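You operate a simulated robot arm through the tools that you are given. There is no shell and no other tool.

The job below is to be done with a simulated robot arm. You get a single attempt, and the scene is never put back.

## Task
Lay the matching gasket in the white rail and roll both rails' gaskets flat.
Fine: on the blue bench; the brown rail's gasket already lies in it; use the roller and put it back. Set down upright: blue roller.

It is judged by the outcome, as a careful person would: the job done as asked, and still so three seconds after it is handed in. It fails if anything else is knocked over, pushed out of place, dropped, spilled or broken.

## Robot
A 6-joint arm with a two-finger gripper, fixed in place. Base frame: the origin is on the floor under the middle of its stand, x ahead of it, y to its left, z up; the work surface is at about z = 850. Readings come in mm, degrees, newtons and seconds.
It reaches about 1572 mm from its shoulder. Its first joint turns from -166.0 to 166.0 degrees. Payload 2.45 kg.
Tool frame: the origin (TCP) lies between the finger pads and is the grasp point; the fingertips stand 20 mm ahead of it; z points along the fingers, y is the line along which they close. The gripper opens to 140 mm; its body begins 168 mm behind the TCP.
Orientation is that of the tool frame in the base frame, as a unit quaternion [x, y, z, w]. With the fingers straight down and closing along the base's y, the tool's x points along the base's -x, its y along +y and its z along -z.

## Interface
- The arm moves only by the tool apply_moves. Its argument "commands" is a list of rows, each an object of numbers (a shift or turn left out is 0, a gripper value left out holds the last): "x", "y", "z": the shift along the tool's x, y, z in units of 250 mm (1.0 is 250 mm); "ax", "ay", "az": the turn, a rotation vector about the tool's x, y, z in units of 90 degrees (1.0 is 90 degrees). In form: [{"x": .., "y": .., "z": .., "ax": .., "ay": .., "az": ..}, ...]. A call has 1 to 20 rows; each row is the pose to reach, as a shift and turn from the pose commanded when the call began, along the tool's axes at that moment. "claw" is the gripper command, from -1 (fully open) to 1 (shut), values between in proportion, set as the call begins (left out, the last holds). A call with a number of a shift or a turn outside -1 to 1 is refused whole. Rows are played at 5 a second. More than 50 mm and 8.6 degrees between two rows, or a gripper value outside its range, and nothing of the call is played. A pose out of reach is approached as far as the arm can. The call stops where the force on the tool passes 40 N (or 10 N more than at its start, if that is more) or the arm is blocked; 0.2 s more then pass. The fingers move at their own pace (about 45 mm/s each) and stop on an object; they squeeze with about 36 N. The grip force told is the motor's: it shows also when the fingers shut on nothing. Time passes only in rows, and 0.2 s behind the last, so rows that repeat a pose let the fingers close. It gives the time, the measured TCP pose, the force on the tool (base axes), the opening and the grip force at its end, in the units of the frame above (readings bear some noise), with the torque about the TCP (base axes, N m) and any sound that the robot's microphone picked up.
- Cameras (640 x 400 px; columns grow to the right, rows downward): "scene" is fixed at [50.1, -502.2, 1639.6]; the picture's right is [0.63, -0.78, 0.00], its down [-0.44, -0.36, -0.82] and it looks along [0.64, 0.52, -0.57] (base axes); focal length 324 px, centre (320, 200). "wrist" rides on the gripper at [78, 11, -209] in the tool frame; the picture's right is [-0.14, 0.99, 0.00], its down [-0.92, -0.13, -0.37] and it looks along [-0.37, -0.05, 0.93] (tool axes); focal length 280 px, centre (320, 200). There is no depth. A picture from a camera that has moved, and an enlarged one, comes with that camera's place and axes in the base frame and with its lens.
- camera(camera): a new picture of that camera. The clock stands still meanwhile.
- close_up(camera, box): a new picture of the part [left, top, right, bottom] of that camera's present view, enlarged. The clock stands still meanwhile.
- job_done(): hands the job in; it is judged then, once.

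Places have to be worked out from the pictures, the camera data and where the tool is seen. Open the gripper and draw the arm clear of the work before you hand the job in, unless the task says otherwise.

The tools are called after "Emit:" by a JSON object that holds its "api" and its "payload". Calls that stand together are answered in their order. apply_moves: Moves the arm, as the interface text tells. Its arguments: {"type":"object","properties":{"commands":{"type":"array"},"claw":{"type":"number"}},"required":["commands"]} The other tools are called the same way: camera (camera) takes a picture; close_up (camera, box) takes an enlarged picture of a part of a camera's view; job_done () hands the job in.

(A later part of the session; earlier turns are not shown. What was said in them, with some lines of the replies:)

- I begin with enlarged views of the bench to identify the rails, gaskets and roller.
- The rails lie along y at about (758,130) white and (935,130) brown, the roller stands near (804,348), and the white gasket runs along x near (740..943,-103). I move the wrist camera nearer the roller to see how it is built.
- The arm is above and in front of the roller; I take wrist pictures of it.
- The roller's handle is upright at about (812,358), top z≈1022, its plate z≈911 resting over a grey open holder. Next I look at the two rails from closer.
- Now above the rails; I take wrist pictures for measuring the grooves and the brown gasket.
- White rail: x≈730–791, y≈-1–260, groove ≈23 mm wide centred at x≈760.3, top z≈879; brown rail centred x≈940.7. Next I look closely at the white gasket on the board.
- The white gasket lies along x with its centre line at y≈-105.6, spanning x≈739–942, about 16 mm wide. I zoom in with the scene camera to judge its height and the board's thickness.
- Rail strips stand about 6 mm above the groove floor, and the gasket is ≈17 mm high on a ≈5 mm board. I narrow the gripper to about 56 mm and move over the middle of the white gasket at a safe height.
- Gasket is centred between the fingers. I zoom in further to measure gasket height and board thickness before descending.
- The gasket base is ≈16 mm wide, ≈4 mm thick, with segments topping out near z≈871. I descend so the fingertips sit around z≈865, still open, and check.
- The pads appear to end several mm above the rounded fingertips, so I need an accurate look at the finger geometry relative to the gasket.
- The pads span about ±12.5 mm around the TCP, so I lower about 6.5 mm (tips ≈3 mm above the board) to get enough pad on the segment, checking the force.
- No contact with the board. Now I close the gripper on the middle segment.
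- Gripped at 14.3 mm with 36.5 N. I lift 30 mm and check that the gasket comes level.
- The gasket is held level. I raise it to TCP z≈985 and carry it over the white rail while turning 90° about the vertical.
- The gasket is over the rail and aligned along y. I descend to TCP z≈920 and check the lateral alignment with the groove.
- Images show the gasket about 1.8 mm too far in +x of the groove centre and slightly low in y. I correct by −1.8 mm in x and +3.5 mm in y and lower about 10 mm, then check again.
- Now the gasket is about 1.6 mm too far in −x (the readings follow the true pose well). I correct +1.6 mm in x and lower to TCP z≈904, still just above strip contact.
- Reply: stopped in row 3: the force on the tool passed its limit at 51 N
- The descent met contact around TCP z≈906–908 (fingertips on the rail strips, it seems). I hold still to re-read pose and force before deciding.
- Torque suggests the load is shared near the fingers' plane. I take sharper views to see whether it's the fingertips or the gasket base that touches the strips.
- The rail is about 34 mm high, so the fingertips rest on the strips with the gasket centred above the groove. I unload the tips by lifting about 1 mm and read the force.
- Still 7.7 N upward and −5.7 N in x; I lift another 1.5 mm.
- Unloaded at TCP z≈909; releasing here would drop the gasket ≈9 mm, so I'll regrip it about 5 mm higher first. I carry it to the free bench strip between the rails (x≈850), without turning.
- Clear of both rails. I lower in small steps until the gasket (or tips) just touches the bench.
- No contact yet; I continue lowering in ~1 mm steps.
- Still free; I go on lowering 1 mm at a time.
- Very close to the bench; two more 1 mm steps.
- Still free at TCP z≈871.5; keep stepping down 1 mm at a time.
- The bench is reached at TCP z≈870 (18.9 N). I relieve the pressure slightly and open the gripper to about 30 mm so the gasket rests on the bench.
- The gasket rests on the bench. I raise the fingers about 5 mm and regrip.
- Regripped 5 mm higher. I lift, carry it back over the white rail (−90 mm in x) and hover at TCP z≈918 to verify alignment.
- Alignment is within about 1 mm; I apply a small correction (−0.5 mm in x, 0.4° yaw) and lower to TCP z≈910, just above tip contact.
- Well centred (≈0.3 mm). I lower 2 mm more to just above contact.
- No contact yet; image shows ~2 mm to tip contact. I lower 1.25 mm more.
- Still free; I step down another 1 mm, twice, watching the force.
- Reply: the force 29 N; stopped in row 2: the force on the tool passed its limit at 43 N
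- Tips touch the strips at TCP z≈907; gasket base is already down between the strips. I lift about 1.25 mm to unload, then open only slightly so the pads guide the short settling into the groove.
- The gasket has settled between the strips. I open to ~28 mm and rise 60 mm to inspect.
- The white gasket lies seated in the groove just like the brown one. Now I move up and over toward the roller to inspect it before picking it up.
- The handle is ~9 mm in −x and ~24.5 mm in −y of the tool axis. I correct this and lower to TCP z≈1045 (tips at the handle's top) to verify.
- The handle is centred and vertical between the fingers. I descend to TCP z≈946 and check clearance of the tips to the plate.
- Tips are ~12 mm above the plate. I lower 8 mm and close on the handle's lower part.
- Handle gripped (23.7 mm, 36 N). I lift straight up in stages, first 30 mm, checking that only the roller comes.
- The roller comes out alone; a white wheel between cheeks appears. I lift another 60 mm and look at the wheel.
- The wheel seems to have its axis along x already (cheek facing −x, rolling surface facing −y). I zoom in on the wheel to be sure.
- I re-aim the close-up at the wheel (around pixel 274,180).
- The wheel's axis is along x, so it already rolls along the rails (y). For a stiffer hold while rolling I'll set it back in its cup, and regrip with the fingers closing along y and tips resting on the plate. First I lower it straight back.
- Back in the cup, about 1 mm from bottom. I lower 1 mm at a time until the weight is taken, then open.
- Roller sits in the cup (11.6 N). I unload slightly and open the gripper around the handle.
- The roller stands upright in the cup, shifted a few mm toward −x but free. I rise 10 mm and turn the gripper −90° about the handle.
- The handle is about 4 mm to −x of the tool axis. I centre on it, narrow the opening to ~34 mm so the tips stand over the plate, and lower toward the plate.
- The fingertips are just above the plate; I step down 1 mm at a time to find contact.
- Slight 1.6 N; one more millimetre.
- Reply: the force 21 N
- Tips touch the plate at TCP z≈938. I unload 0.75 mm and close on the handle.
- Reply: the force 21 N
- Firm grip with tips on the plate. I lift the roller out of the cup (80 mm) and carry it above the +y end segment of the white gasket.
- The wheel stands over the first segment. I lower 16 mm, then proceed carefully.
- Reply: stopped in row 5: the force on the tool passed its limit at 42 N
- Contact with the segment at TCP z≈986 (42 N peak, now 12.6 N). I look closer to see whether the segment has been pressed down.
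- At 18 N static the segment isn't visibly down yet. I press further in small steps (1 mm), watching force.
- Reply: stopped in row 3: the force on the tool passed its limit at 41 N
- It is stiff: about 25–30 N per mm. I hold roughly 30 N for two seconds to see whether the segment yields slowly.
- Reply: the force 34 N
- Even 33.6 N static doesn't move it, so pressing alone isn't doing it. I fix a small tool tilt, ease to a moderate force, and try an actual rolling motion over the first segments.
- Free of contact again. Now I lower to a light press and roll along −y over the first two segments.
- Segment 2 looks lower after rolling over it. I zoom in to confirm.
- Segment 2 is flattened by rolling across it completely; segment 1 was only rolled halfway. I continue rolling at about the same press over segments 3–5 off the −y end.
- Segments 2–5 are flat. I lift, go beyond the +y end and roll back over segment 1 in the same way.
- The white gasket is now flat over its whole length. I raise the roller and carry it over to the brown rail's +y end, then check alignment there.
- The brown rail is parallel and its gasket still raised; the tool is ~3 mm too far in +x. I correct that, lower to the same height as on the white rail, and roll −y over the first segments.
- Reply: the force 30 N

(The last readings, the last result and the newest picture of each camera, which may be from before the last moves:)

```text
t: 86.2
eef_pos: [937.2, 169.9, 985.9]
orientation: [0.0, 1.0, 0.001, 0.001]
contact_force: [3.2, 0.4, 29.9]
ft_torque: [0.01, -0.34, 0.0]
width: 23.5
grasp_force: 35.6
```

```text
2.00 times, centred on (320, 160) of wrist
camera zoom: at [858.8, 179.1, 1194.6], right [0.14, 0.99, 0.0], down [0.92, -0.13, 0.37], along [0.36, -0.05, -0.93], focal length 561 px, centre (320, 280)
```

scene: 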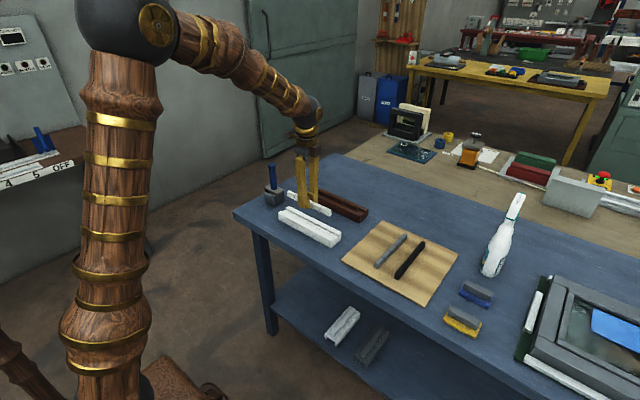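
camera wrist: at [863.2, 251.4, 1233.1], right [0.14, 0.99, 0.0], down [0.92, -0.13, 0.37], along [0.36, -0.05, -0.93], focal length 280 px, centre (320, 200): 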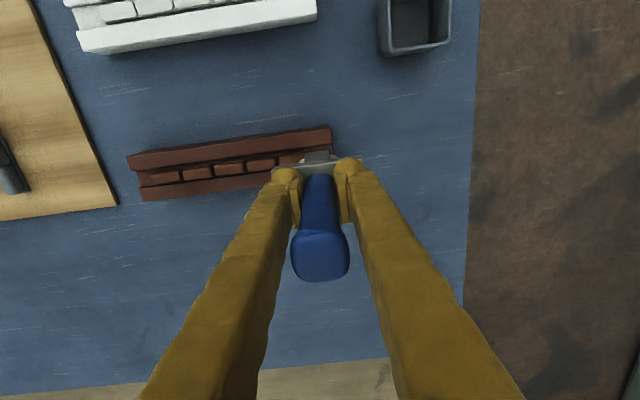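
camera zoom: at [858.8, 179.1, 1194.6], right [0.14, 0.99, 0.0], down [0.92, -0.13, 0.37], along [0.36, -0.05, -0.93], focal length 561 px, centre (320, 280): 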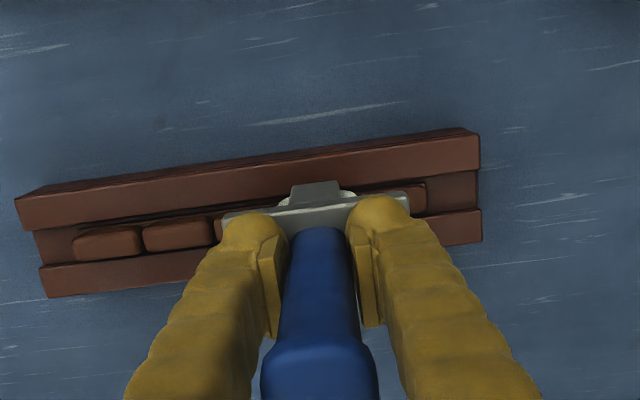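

Brown segment 1 is flat and the press is ≈30 N. I ease off by 0.25 mm and continue rolling −y to the end of the brown gasket.

Emit:
{"api": "apply_moves", "payload": {"commands": [{"z": -0.001, "y": -0.02}, {"z": -0.001, "y": -0.05}, {"z": -0.001, "y": -0.08}, {"z": -0.001, "y": -0.11}, {"z": -0.001, "y": -0.14}, {"z": -0.001, "y": -0.17}, {"z": -0.001, "y": -0.2}, {"z": -0.001, "y": -0.23}, {"z": -0.001, "y": -0.26}, {"z": -0.001, "y": -0.29}, {"z": -0.001, "y": -0.32}, {"z": -0.001, "y": -0.35}, {"z": -0.001, "y": -0.38}, {"z": -0.001, "y": -0.41}, {"z": -0.001, "y": -0.44}, {"z": -0.001, "y": -0.47}, {"z": -0.001, "y": -0.5}, {"z": -0.001, "y": -0.53}, {"z": -0.001, "y": -0.56}, {"z": -0.001, "y": -0.59}]}}

Emit:
{"api": "close_up", "payload": {"camera": "scene", "box": [300, 165, 380, 225]}}

```text
t: 90.4
eef_pos: [937.8, 21.5, 984.0]
orientation: [0.0, 1.0, 0.0, -0.001]
contact_force: [-0.7, -0.5, -0.8]
ft_torque: [-0.02, 0.0, 0.0]
width: 23.6
grasp_force: 36.1
```

```text
6.67 times, centred on (340, 195) of scene
camera zoom: at [50.1, -502.2, 1639.6], right [0.63, -0.78, 0.0], down [-0.44, -0.36, -0.82], along [0.64, 0.52, -0.57], focal length 2163 px, centre (187, 233)
```

zoom: 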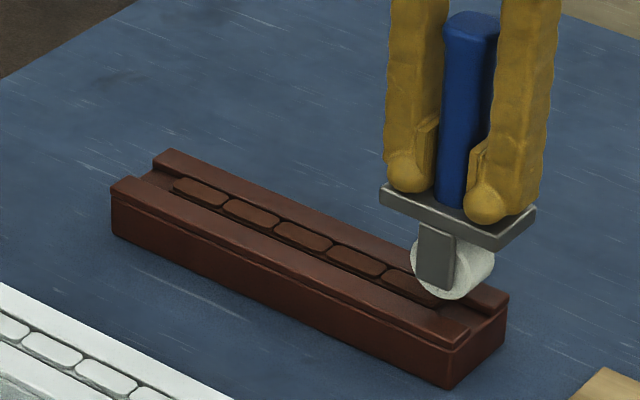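

Brown segments appear flat. I raise the roller 60 mm and inspect both rails fully.

Emit:
{"api": "apply_moves", "payload": {"commands": [{"z": -0.08}, {"z": -0.16}, {"z": -0.24}, {"z": -0.24}]}}

Emit:
{"api": "close_up", "payload": {"camera": "scene", "box": [300, 175, 380, 228]}}

Emit:
{"api": "close_up", "payload": {"camera": "scene", "box": [270, 198, 350, 250]}}

Emit:
{"api": "close_up", "payload": {"camera": "scene", "box": [340, 200, 372, 224]}}

```text
t: 91.4
eef_pos: [938.7, 21.9, 1044.9]
orientation: [0.0, 1.0, 0.0, -0.001]
contact_force: [0.5, 0.9, -1.8]
ft_torque: [0.02, 0.01, -0.01]
width: 23.8
grasp_force: 36.7
```

```text
7.55 times, centred on (340, 202) of scene
camera zoom: at [50.1, -502.2, 1639.6], right [0.63, -0.78, 0.0], down [-0.44, -0.36, -0.82], along [0.64, 0.52, -0.57], focal length 2448 px, centre (169, 189)
```

zoom: 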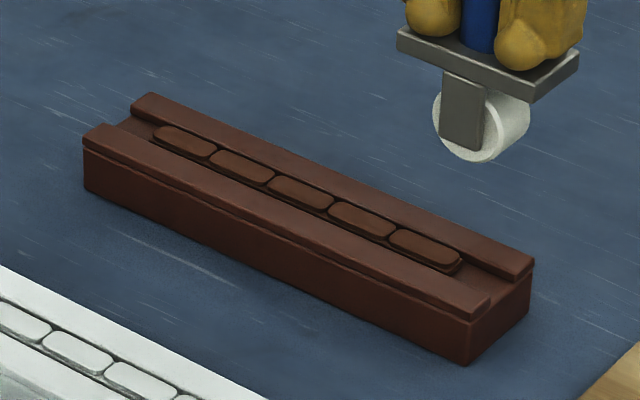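

```text
7.69 times, centred on (310, 224) of scene
camera zoom: at [50.1, -502.2, 1639.6], right [0.63, -0.78, 0.0], down [-0.44, -0.36, -0.82], along [0.64, 0.52, -0.57], focal length 2495 px, centre (397, 15)
```

zoom: 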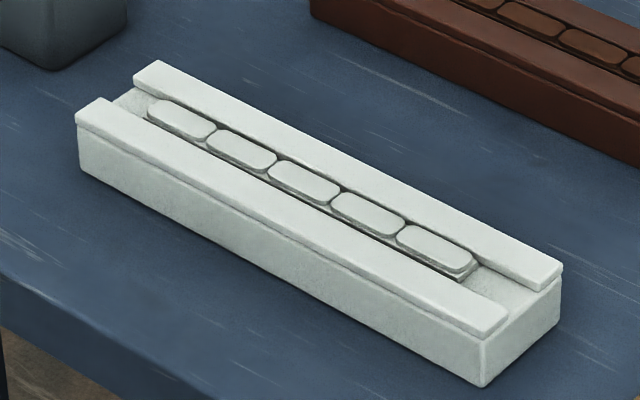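

```text
16.00 times, centred on (356, 212) of scene
camera zoom: at [50.1, -502.2, 1639.6], right [0.63, -0.78, 0.0], down [-0.44, -0.36, -0.82], along [0.64, 0.52, -0.57], focal length 5190 px, centre (-256, 8)
```

zoom: 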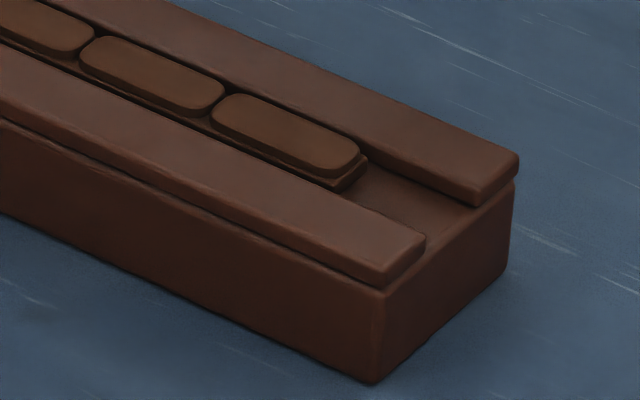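

Both gaskets lie flat along their whole length and the rails haven't moved. Now I carry the roller back above its cup at about (808,358.6).

Emit:
{"api": "apply_moves", "payload": {"commands": [{"x": 0.0525, "y": 0.134}, {"x": 0.105, "y": 0.268}, {"x": 0.1575, "y": 0.402}, {"x": 0.21, "y": 0.536}, {"x": 0.262, "y": 0.673}, {"x": 0.262, "y": 0.673}]}}

Emit:
{"api": "apply_moves", "payload": {"commands": [{"x": 0.0525, "y": 0.134}, {"x": 0.105, "y": 0.268}, {"x": 0.1575, "y": 0.402}, {"x": 0.21, "y": 0.536}, {"x": 0.262, "y": 0.673}, {"x": 0.262, "y": 0.673}]}}

Emit:
{"api": "camera", "payload": {"camera": "wrist"}}

Emit:
{"api": "close_up", "payload": {"camera": "scene", "box": [240, 140, 320, 215]}}

Emit:
{"api": "close_up", "payload": {"camera": "wrist", "box": [260, 120, 380, 200]}}

```text
t: 92.8
eef_pos: [873.1, 191.8, 1045.8]
orientation: [0.0, 1.0, 0.001, -0.002]
contact_force: [0.6, 0.2, -1.7]
ft_torque: [0.04, -0.01, -0.01]
width: 23.8
grasp_force: 36.2
```

```text
t: 94.2
eef_pos: [805.7, 358.2, 1046.0]
orientation: [0.001, 1.0, 0.001, -0.001]
contact_force: [0.4, -0.2, -2.1]
ft_torque: [0.0, -0.02, 0.0]
width: 23.6
grasp_force: 36.0
```

```text
taken
camera wrist: at [727.0, 368.7, 1255.1], right [0.14, 0.99, 0.0], down [0.92, -0.13, 0.37], along [0.36, -0.05, -0.93], focal length 280 px, centre (320, 200)
```

wrist: 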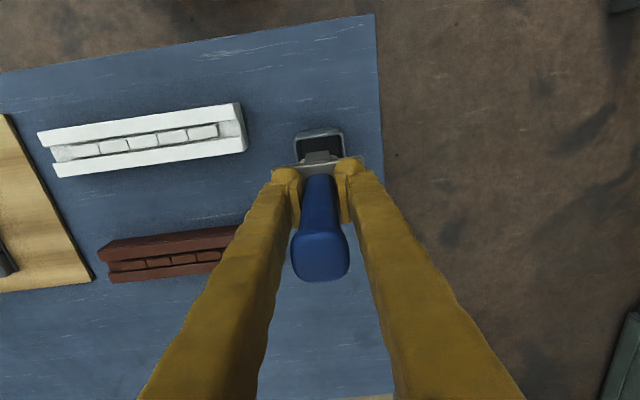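

```text
5.33 times, centred on (280, 178) of scene
camera zoom: at [50.1, -502.2, 1639.6], right [0.63, -0.78, 0.0], down [-0.44, -0.36, -0.82], along [0.64, 0.52, -0.57], focal length 1730 px, centre (533, 320)
```

zoom: 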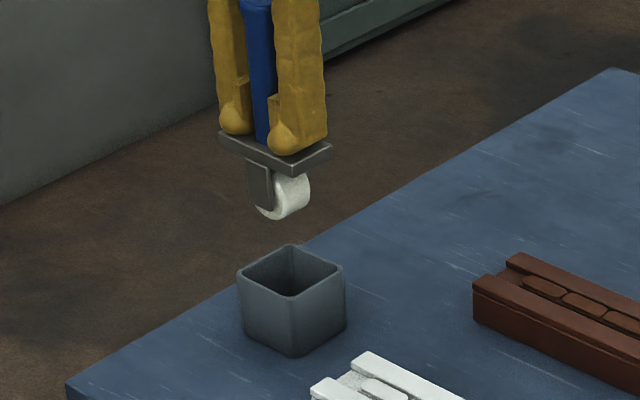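

```text
5.00 times, centred on (320, 160) of wrist
camera zoom: at [727.0, 368.7, 1255.1], right [0.14, 0.99, 0.0], down [0.92, -0.13, 0.37], along [0.36, -0.05, -0.93], focal length 1402 px, centre (320, 400)
```

zoom: 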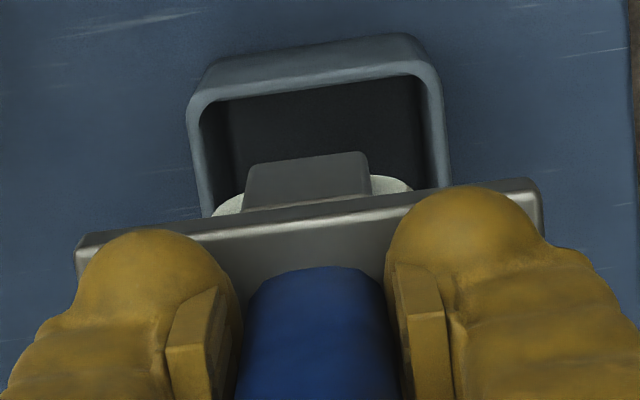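

The cup's centre is about 4.5 mm in +x and 1.4 mm in +y of the roller's axis. I correct and lower to TCP z≈946, with the wheel inside the cup.

Emit:
{"api": "apply_moves", "payload": {"commands": [{"x": -0.016, "y": 0.005}, {"x": -0.016, "y": 0.005, "z": 0.1}, {"x": -0.016, "y": 0.005, "z": 0.18}, {"x": -0.016, "y": 0.005, "z": 0.25}, {"x": -0.016, "y": 0.005, "z": 0.31}, {"x": -0.016, "y": 0.005, "z": 0.36}, {"x": -0.016, "y": 0.005, "z": 0.4}, {"x": -0.016, "y": 0.005, "z": 0.4}]}}

Emit:
{"api": "close_up", "payload": {"camera": "scene", "box": [250, 160, 306, 202]}}

Emit:
{"api": "close_up", "payload": {"camera": "wrist", "box": [240, 110, 400, 230]}}

```text
t: 96.0
eef_pos: [811.0, 359.8, 944.0]
orientation: [0.0, 1.0, 0.001, -0.001]
contact_force: [-0.3, 0.3, -1.4]
ft_torque: [-0.01, 0.05, -0.01]
width: 23.9
grasp_force: 36.0
```

```text
9.52 times, centred on (278, 181) of scene
camera zoom: at [50.1, -502.2, 1639.6], right [0.63, -0.78, 0.0], down [-0.44, -0.36, -0.82], along [0.64, 0.52, -0.57], focal length 3089 px, centre (720, 381)
```

zoom: 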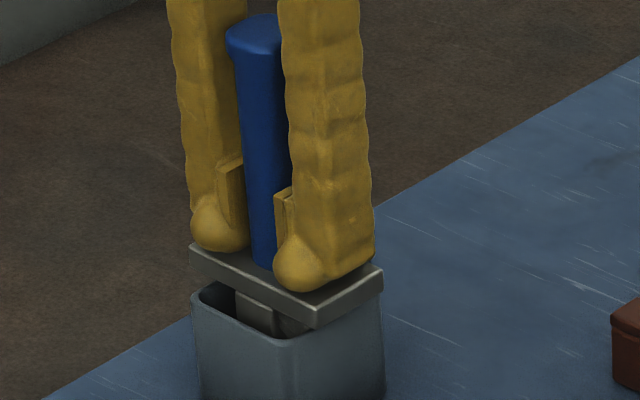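

```text
3.33 times, centred on (320, 170) of wrist
camera zoom: at [732.5, 370.0, 1153.9], right [0.14, 0.99, 0.0], down [0.92, -0.13, 0.37], along [0.36, -0.05, -0.93], focal length 935 px, centre (320, 300)
```

zoom: 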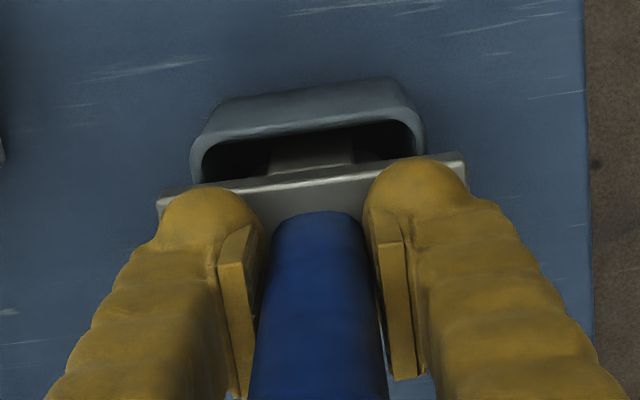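

The wheel is inside the cup without touching. I lower 5 mm, then finish in small steps.

Emit:
{"api": "apply_moves", "payload": {"commands": [{"z": 0.008}, {"z": 0.016}, {"z": 0.02}, {"z": 0.02}]}}

```text
t: 97.0
eef_pos: [810.5, 359.1, 939.9]
orientation: [0.001, 1.0, 0.001, -0.001]
contact_force: [0.4, -0.3, -0.3]
ft_torque: [0.01, -0.01, 0.0]
width: 23.8
grasp_force: 35.7
```

Not yet on the cup floor; one more 1 mm step.

Emit:
{"api": "apply_moves", "payload": {"commands": [{"z": 0.002}, {"z": 0.004}, {"z": 0.004}]}}

```text
t: 97.8
eef_pos: [810.9, 360.5, 940.5]
orientation: [0.0, 1.0, 0.001, -0.001]
contact_force: [0.0, -0.6, -1.3]
ft_torque: [0.03, 0.02, -0.04]
width: 23.5
grasp_force: 36.2
```

Still −1.3 N (weight carried by gripper); another 0.75 mm.

Emit:
{"api": "apply_moves", "payload": {"commands": [{"z": 0.0015}, {"z": 0.003}, {"z": 0.003}]}}

```text
t: 98.6
eef_pos: [811.0, 359.1, 939.0]
orientation: [0.0, 1.0, 0.001, 0.0]
contact_force: [-1.2, -4.3, 9.4]
ft_torque: [-0.11, -0.25, -0.04]
width: 23.8
grasp_force: 36.4
```

The plate has come to rest on the cup (9.4 N). I unload by 0.25 mm and then open the fingers.

Emit:
{"api": "apply_moves", "payload": {"commands": [{"z": -0.001}, {"z": -0.001}]}}

Emit:
{"api": "close_up", "payload": {"camera": "scene", "box": [250, 160, 306, 202]}}

```text
t: 99.2
eef_pos: [809.3, 359.4, 939.6]
orientation: [0.0, 1.0, 0.0, -0.001]
contact_force: [-0.3, -4.1, 10.1]
ft_torque: [-0.09, -0.22, -0.06]
width: 23.7
grasp_force: 36.0
```

```text
9.52 times, centred on (278, 181) of scene
camera zoom: at [50.1, -502.2, 1639.6], right [0.63, -0.78, 0.0], down [-0.44, -0.36, -0.82], along [0.64, 0.52, -0.57], focal length 3089 px, centre (720, 381)
```

zoom: 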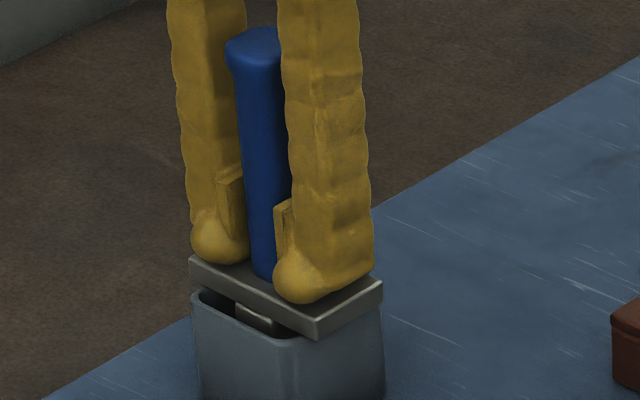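

Position matches the original (same plate corner pixel). I open slightly first to release the handle.

Emit:
{"api": "apply_moves", "payload": {"commands": [{"z": 0}, {"z": 0}, {"z": 0}], "claw": 0.58}}

Emit:
{"api": "apply_moves", "payload": {"commands": [{"z": -0.008}, {"z": -0.02}, {"z": -0.02}, {"z": -0.02}], "claw": 0.1}}

Emit:
{"api": "close_up", "payload": {"camera": "scene", "box": [250, 160, 306, 202]}}

Emit:
{"api": "close_up", "payload": {"camera": "wrist", "box": [240, 110, 400, 230]}}

```text
t: 100.0
eef_pos: [809.5, 359.8, 938.9]
orientation: [0.0, 1.0, 0.001, -0.001]
contact_force: [-0.2, 2.5, 8.1]
ft_torque: [-0.02, 0.01, 0.04]
width: 28.1
grasp_force: 0.0
```

```text
t: 101.0
eef_pos: [811.1, 359.5, 942.5]
orientation: [0.0, 1.0, 0.0, -0.001]
contact_force: [-0.2, 0.5, 0.4]
ft_torque: [0.02, 0.01, 0.01]
width: 63.0
grasp_force: 0.0
```

```text
9.52 times, centred on (278, 181) of scene
camera zoom: at [50.1, -502.2, 1639.6], right [0.63, -0.78, 0.0], down [-0.44, -0.36, -0.82], along [0.64, 0.52, -0.57], focal length 3089 px, centre (720, 381)
```

zoom: 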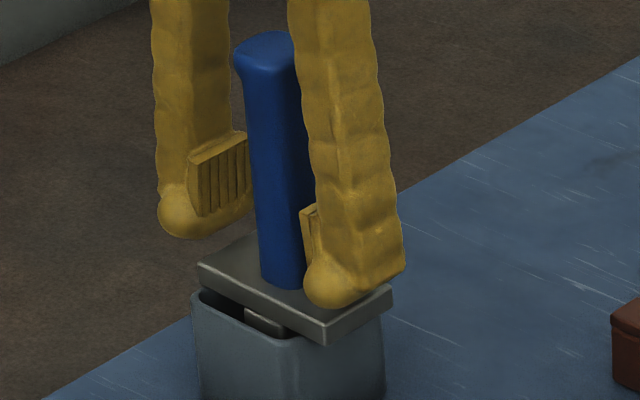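

```text
3.33 times, centred on (320, 170) of wrist
camera zoom: at [731.3, 370.0, 1152.7], right [0.14, 0.99, 0.0], down [0.92, -0.13, 0.37], along [0.36, -0.05, -0.93], focal length 935 px, centre (320, 300)
```

zoom: 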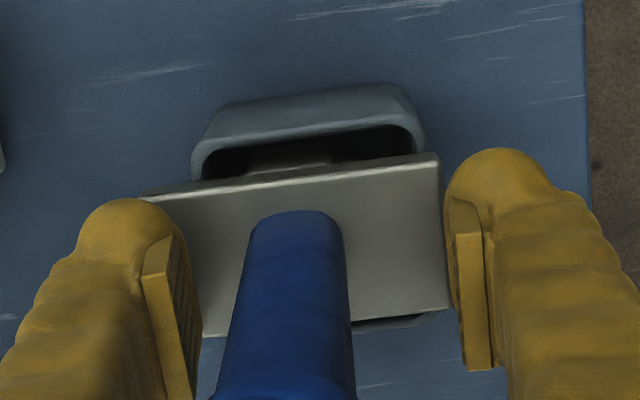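

On opening, the tips (still lightly pressed on the plate) dragged the roller about 6 mm toward −y; it is still upright in the cup. I narrow the fingers to 40 mm without touching, then I'll nudge it gently back to centre.

Emit:
{"api": "apply_moves", "payload": {"commands": [{"z": 0}, {"z": 0}, {"z": 0}], "claw": 0.43}}

Emit:
{"api": "close_up", "payload": {"camera": "scene", "box": [250, 160, 306, 202]}}

Emit:
{"api": "close_up", "payload": {"camera": "wrist", "box": [240, 110, 400, 230]}}

```text
t: 101.8
eef_pos: [809.6, 361.0, 943.6]
orientation: [0.0, 1.0, 0.001, -0.001]
contact_force: [-0.3, 0.3, -0.2]
ft_torque: [-0.01, -0.01, -0.02]
width: 39.8
grasp_force: 0.1
```

```text
9.52 times, centred on (278, 181) of scene
camera zoom: at [50.1, -502.2, 1639.6], right [0.63, -0.78, 0.0], down [-0.44, -0.36, -0.82], along [0.64, 0.52, -0.57], focal length 3089 px, centre (720, 381)
```

zoom: 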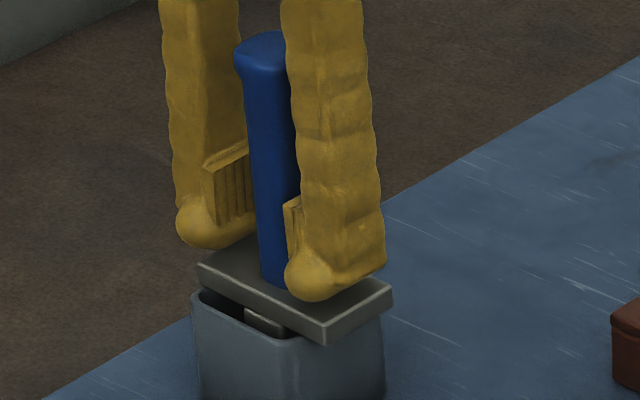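

```text
3.33 times, centred on (320, 170) of wrist
camera zoom: at [731.3, 369.9, 1152.7], right [0.14, 0.99, 0.0], down [0.92, -0.13, 0.37], along [0.36, -0.05, -0.93], focal length 935 px, centre (320, 300)
```

zoom: 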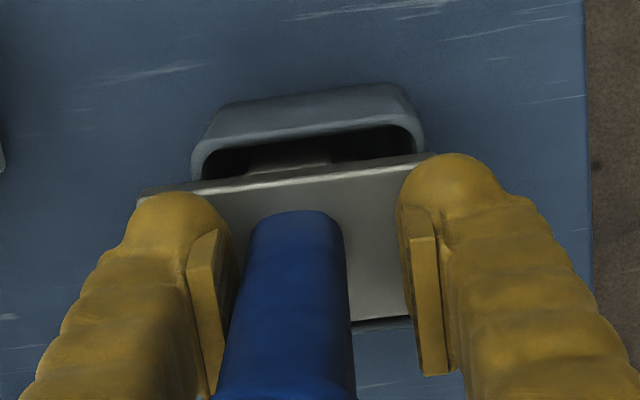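

The roller is stable. I push slowly +y by 8 mm with the −y finger to bring the handle back to the centre.

Emit:
{"api": "apply_moves", "payload": {"commands": [{"y": 0.004}, {"y": 0.008}, {"y": 0.012}, {"y": 0.015}, {"y": 0.018}, {"y": 0.021}, {"y": 0.024}, {"y": 0.027}, {"y": 0.03}, {"y": 0.032}, {"y": 0.032}]}}

Emit:
{"api": "close_up", "payload": {"camera": "scene", "box": [250, 160, 306, 202]}}

Emit:
{"api": "close_up", "payload": {"camera": "wrist", "box": [240, 110, 400, 230]}}

```text
t: 104.2
eef_pos: [810.6, 367.3, 943.1]
orientation: [0.0, 1.0, 0.001, -0.001]
contact_force: [0.2, -0.3, 0.3]
ft_torque: [-0.02, -0.03, 0.02]
width: 40.0
grasp_force: 0.1
```

```text
9.52 times, centred on (278, 181) of scene
camera zoom: at [50.1, -502.2, 1639.6], right [0.63, -0.78, 0.0], down [-0.44, -0.36, -0.82], along [0.64, 0.52, -0.57], focal length 3089 px, centre (720, 381)
```

zoom: 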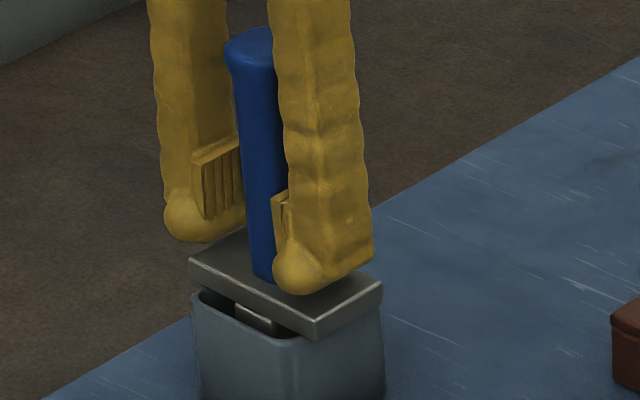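

```text
3.33 times, centred on (320, 170) of wrist
camera zoom: at [731.4, 377.4, 1153.0], right [0.14, 0.99, 0.0], down [0.92, -0.13, 0.37], along [0.36, -0.05, -0.93], focal length 935 px, centre (320, 300)
```

zoom: 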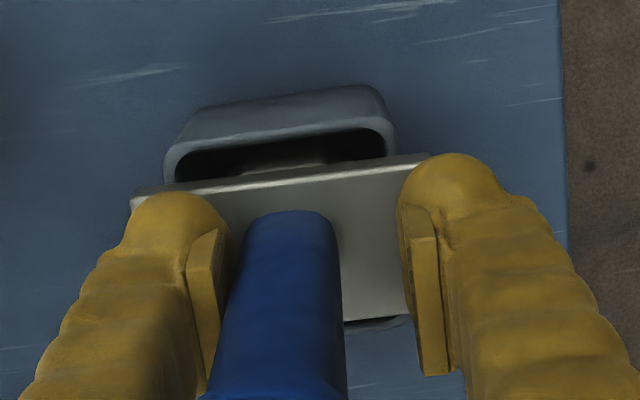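

The roller is back in its original place in the cup. I back the finger off, open wide, and rise straight up clear of the handle.

Emit:
{"api": "apply_moves", "payload": {"commands": [{"y": -0.01}, {"y": -0.02}, {"y": -0.03}, {"y": -0.03}]}}

Emit:
{"api": "apply_moves", "payload": {"commands": [{"z": 0}, {"z": 0}, {"z": 0}, {"z": -0.04}, {"z": -0.12}, {"z": -0.24}, {"z": -0.38}, {"z": -0.5}, {"z": -0.5}], "claw": 0}}

Emit:
{"api": "close_up", "payload": {"camera": "scene", "box": [250, 150, 314, 214]}}

Emit:
{"api": "camera", "payload": {"camera": "wrist"}}

```text
t: 105.2
eef_pos: [811.1, 360.4, 944.3]
orientation: [0.001, 1.0, 0.001, -0.001]
contact_force: [-0.5, 0.1, -0.9]
ft_torque: [-0.01, 0.03, -0.02]
width: 39.8
grasp_force: 0.0
```

```text
t: 107.2
eef_pos: [811.9, 360.8, 1068.4]
orientation: [0.0, 1.0, 0.002, -0.001]
contact_force: [-0.4, -0.3, 0.5]
ft_torque: [-0.01, 0.04, 0.02]
width: 70.1
grasp_force: 0.0
```

```text
6.25 times, centred on (282, 182) of scene
camera zoom: at [50.1, -502.2, 1639.6], right [0.63, -0.78, 0.0], down [-0.44, -0.36, -0.82], along [0.64, 0.52, -0.57], focal length 2027 px, centre (558, 312)
```

zoom: 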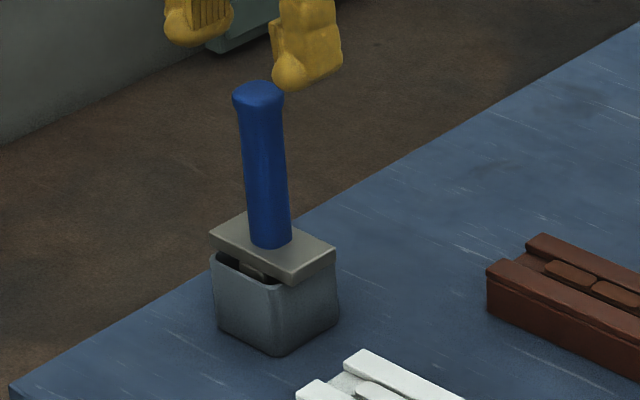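

```text
taken
camera wrist: at [732.0, 371.0, 1277.9], right [0.14, 0.99, 0.0], down [0.92, -0.13, 0.37], along [0.36, -0.05, -0.93], focal length 280 px, centre (320, 200)
```

wrist: 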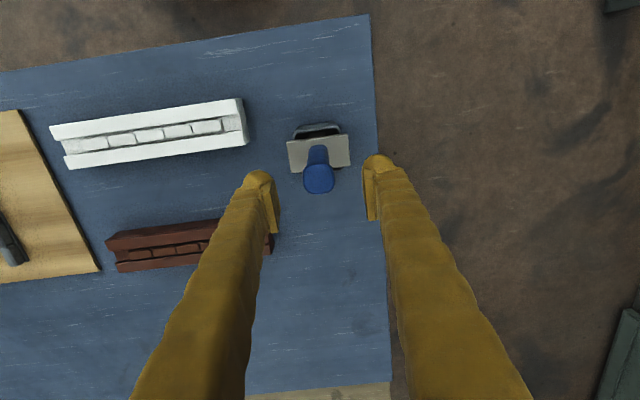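

The roller stands exactly as at the start. I raise the arm and draw back to about the starting pose, fully open.

Emit:
{"api": "apply_moves", "payload": {"commands": [{"z": -0.16}, {"z": -0.32}, {"z": -0.48}, {"x": 0.08, "y": -0.1, "z": -0.58}, {"x": 0.16, "y": -0.2, "z": -0.66}, {"x": 0.24, "y": -0.32, "z": -0.74}, {"x": 0.32, "y": -0.44, "z": -0.8}, {"x": 0.4, "y": -0.56, "z": -0.84}, {"x": 0.48, "y": -0.66, "z": -0.84}, {"x": 0.48, "y": -0.66, "z": -0.84}], "claw": -1}}

Emit:
{"api": "camera", "payload": {"camera": "scene"}}

Emit:
{"api": "camera", "payload": {"camera": "wrist"}}

Emit:
{"api": "close_up", "payload": {"camera": "scene", "box": [260, 175, 380, 250]}}

Emit:
{"api": "close_up", "payload": {"camera": "wrist", "box": [220, 120, 460, 270]}}

```text
t: 109.4
eef_pos: [690.2, 195.7, 1277.8]
orientation: [0.0, 1.0, 0.001, -0.001]
contact_force: [-0.2, -0.4, 0.3]
ft_torque: [-0.02, -0.02, 0.03]
width: 140.6
grasp_force: 0.1
```

```text
taken
```

scene: 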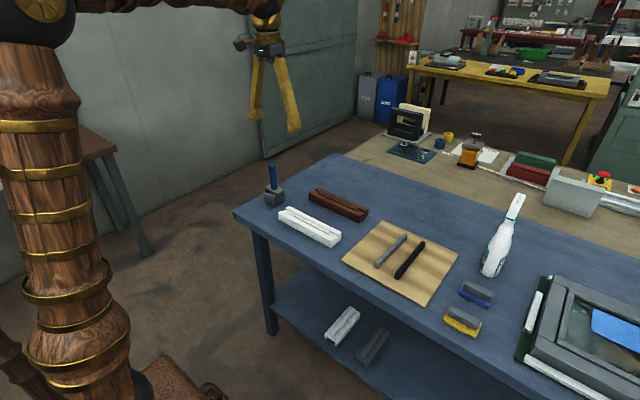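

```text
taken
camera wrist: at [610.9, 205.2, 1487.3], right [0.14, 0.99, 0.0], down [0.92, -0.13, 0.37], along [0.36, -0.05, -0.93], focal length 280 px, centre (320, 200)
```

wrist: 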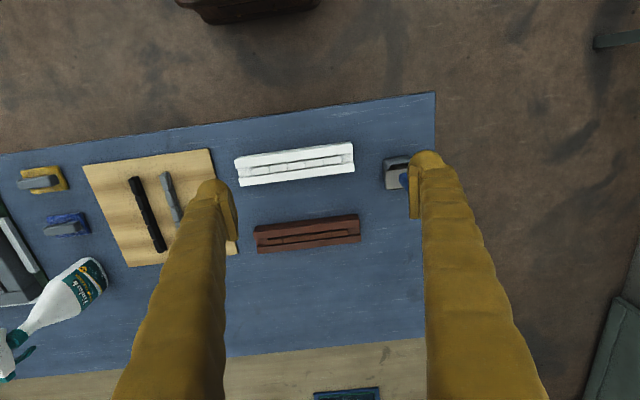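

```text
5.33 times, centred on (320, 212) of scene
camera zoom: at [50.1, -502.2, 1639.6], right [0.63, -0.78, 0.0], down [-0.44, -0.36, -0.82], along [0.64, 0.52, -0.57], focal length 1730 px, centre (320, 133)
```

zoom: 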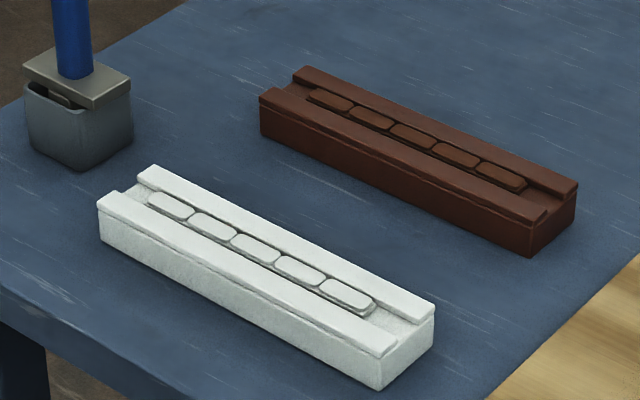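

```text
2.67 times, centred on (340, 195) of wrist
camera zoom: at [610.9, 205.2, 1487.3], right [0.14, 0.99, 0.0], down [0.92, -0.13, 0.37], along [0.36, -0.05, -0.93], focal length 748 px, centre (267, 213)
```

zoom: 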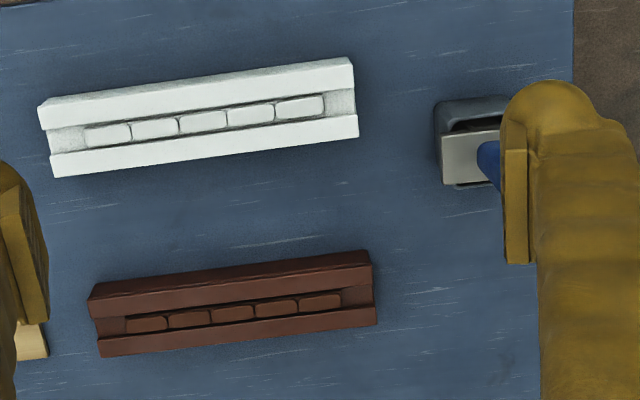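

Everything looks right: white gasket centred in its groove, both gaskets flat, roller upright in its cup, nothing else moved. One last close check of the white rail's flatness before handing in.

Emit:
{"api": "close_up", "payload": {"camera": "scene", "box": [310, 218, 342, 242]}}

Emit:
{"api": "close_up", "payload": {"camera": "scene", "box": [276, 202, 308, 226]}}

Emit:
{"api": "close_up", "payload": {"camera": "scene", "box": [306, 182, 338, 206]}}

```text
16.00 times, centred on (326, 230) of scene
camera zoom: at [50.1, -502.2, 1639.6], right [0.63, -0.78, 0.0], down [-0.44, -0.36, -0.82], along [0.64, 0.52, -0.57], focal length 5190 px, centre (224, -280)
```

zoom: 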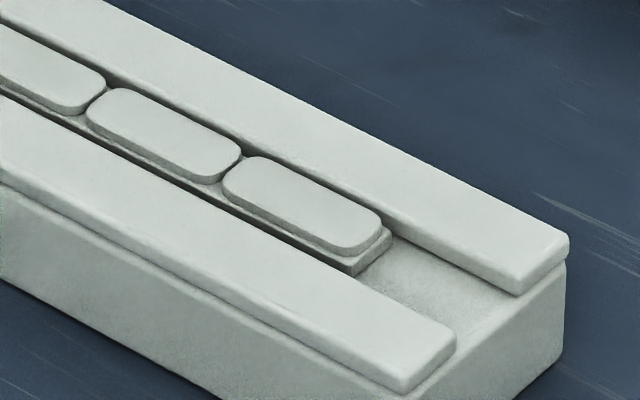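

```text
16.00 times, centred on (292, 214) of scene
camera zoom: at [50.1, -502.2, 1639.6], right [0.63, -0.78, 0.0], down [-0.44, -0.36, -0.82], along [0.64, 0.52, -0.57], focal length 5190 px, centre (768, -24)
```

zoom: 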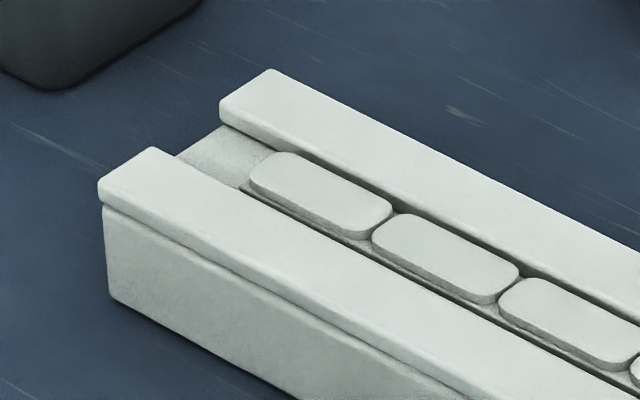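

```text
16.00 times, centred on (322, 194) of scene
camera zoom: at [50.1, -502.2, 1639.6], right [0.63, -0.78, 0.0], down [-0.44, -0.36, -0.82], along [0.64, 0.52, -0.57], focal length 5190 px, centre (288, 296)
```

zoom: 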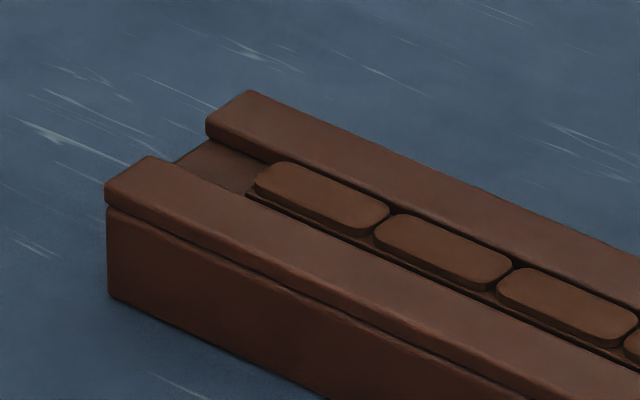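

All ten segments lie equally flat in both rails, the roller stands upright in its cup, and the arm is open and clear. I hand the job in.

Emit:
{"api": "job_done", "payload": {}}

```text
The job is handed in.
```

The white gasket is laid in the white rail, and all five segments of both the white and the brown gasket are rolled flat. The blue roller is back upright in its cup, and the gripper is open and clear of the bench. The last pictures showed nothing else moved.

- **White gasket:** My first grip was too low to seat it, so I set it on the bench between the rails and regripped it higher. When I released it in the groove, it settled about a millimetre.
- **Roller:** As I let go, the fingertips dragged it about 6 mm to one side in its cup. I nudged it back, and it matches its starting position in the pictures.
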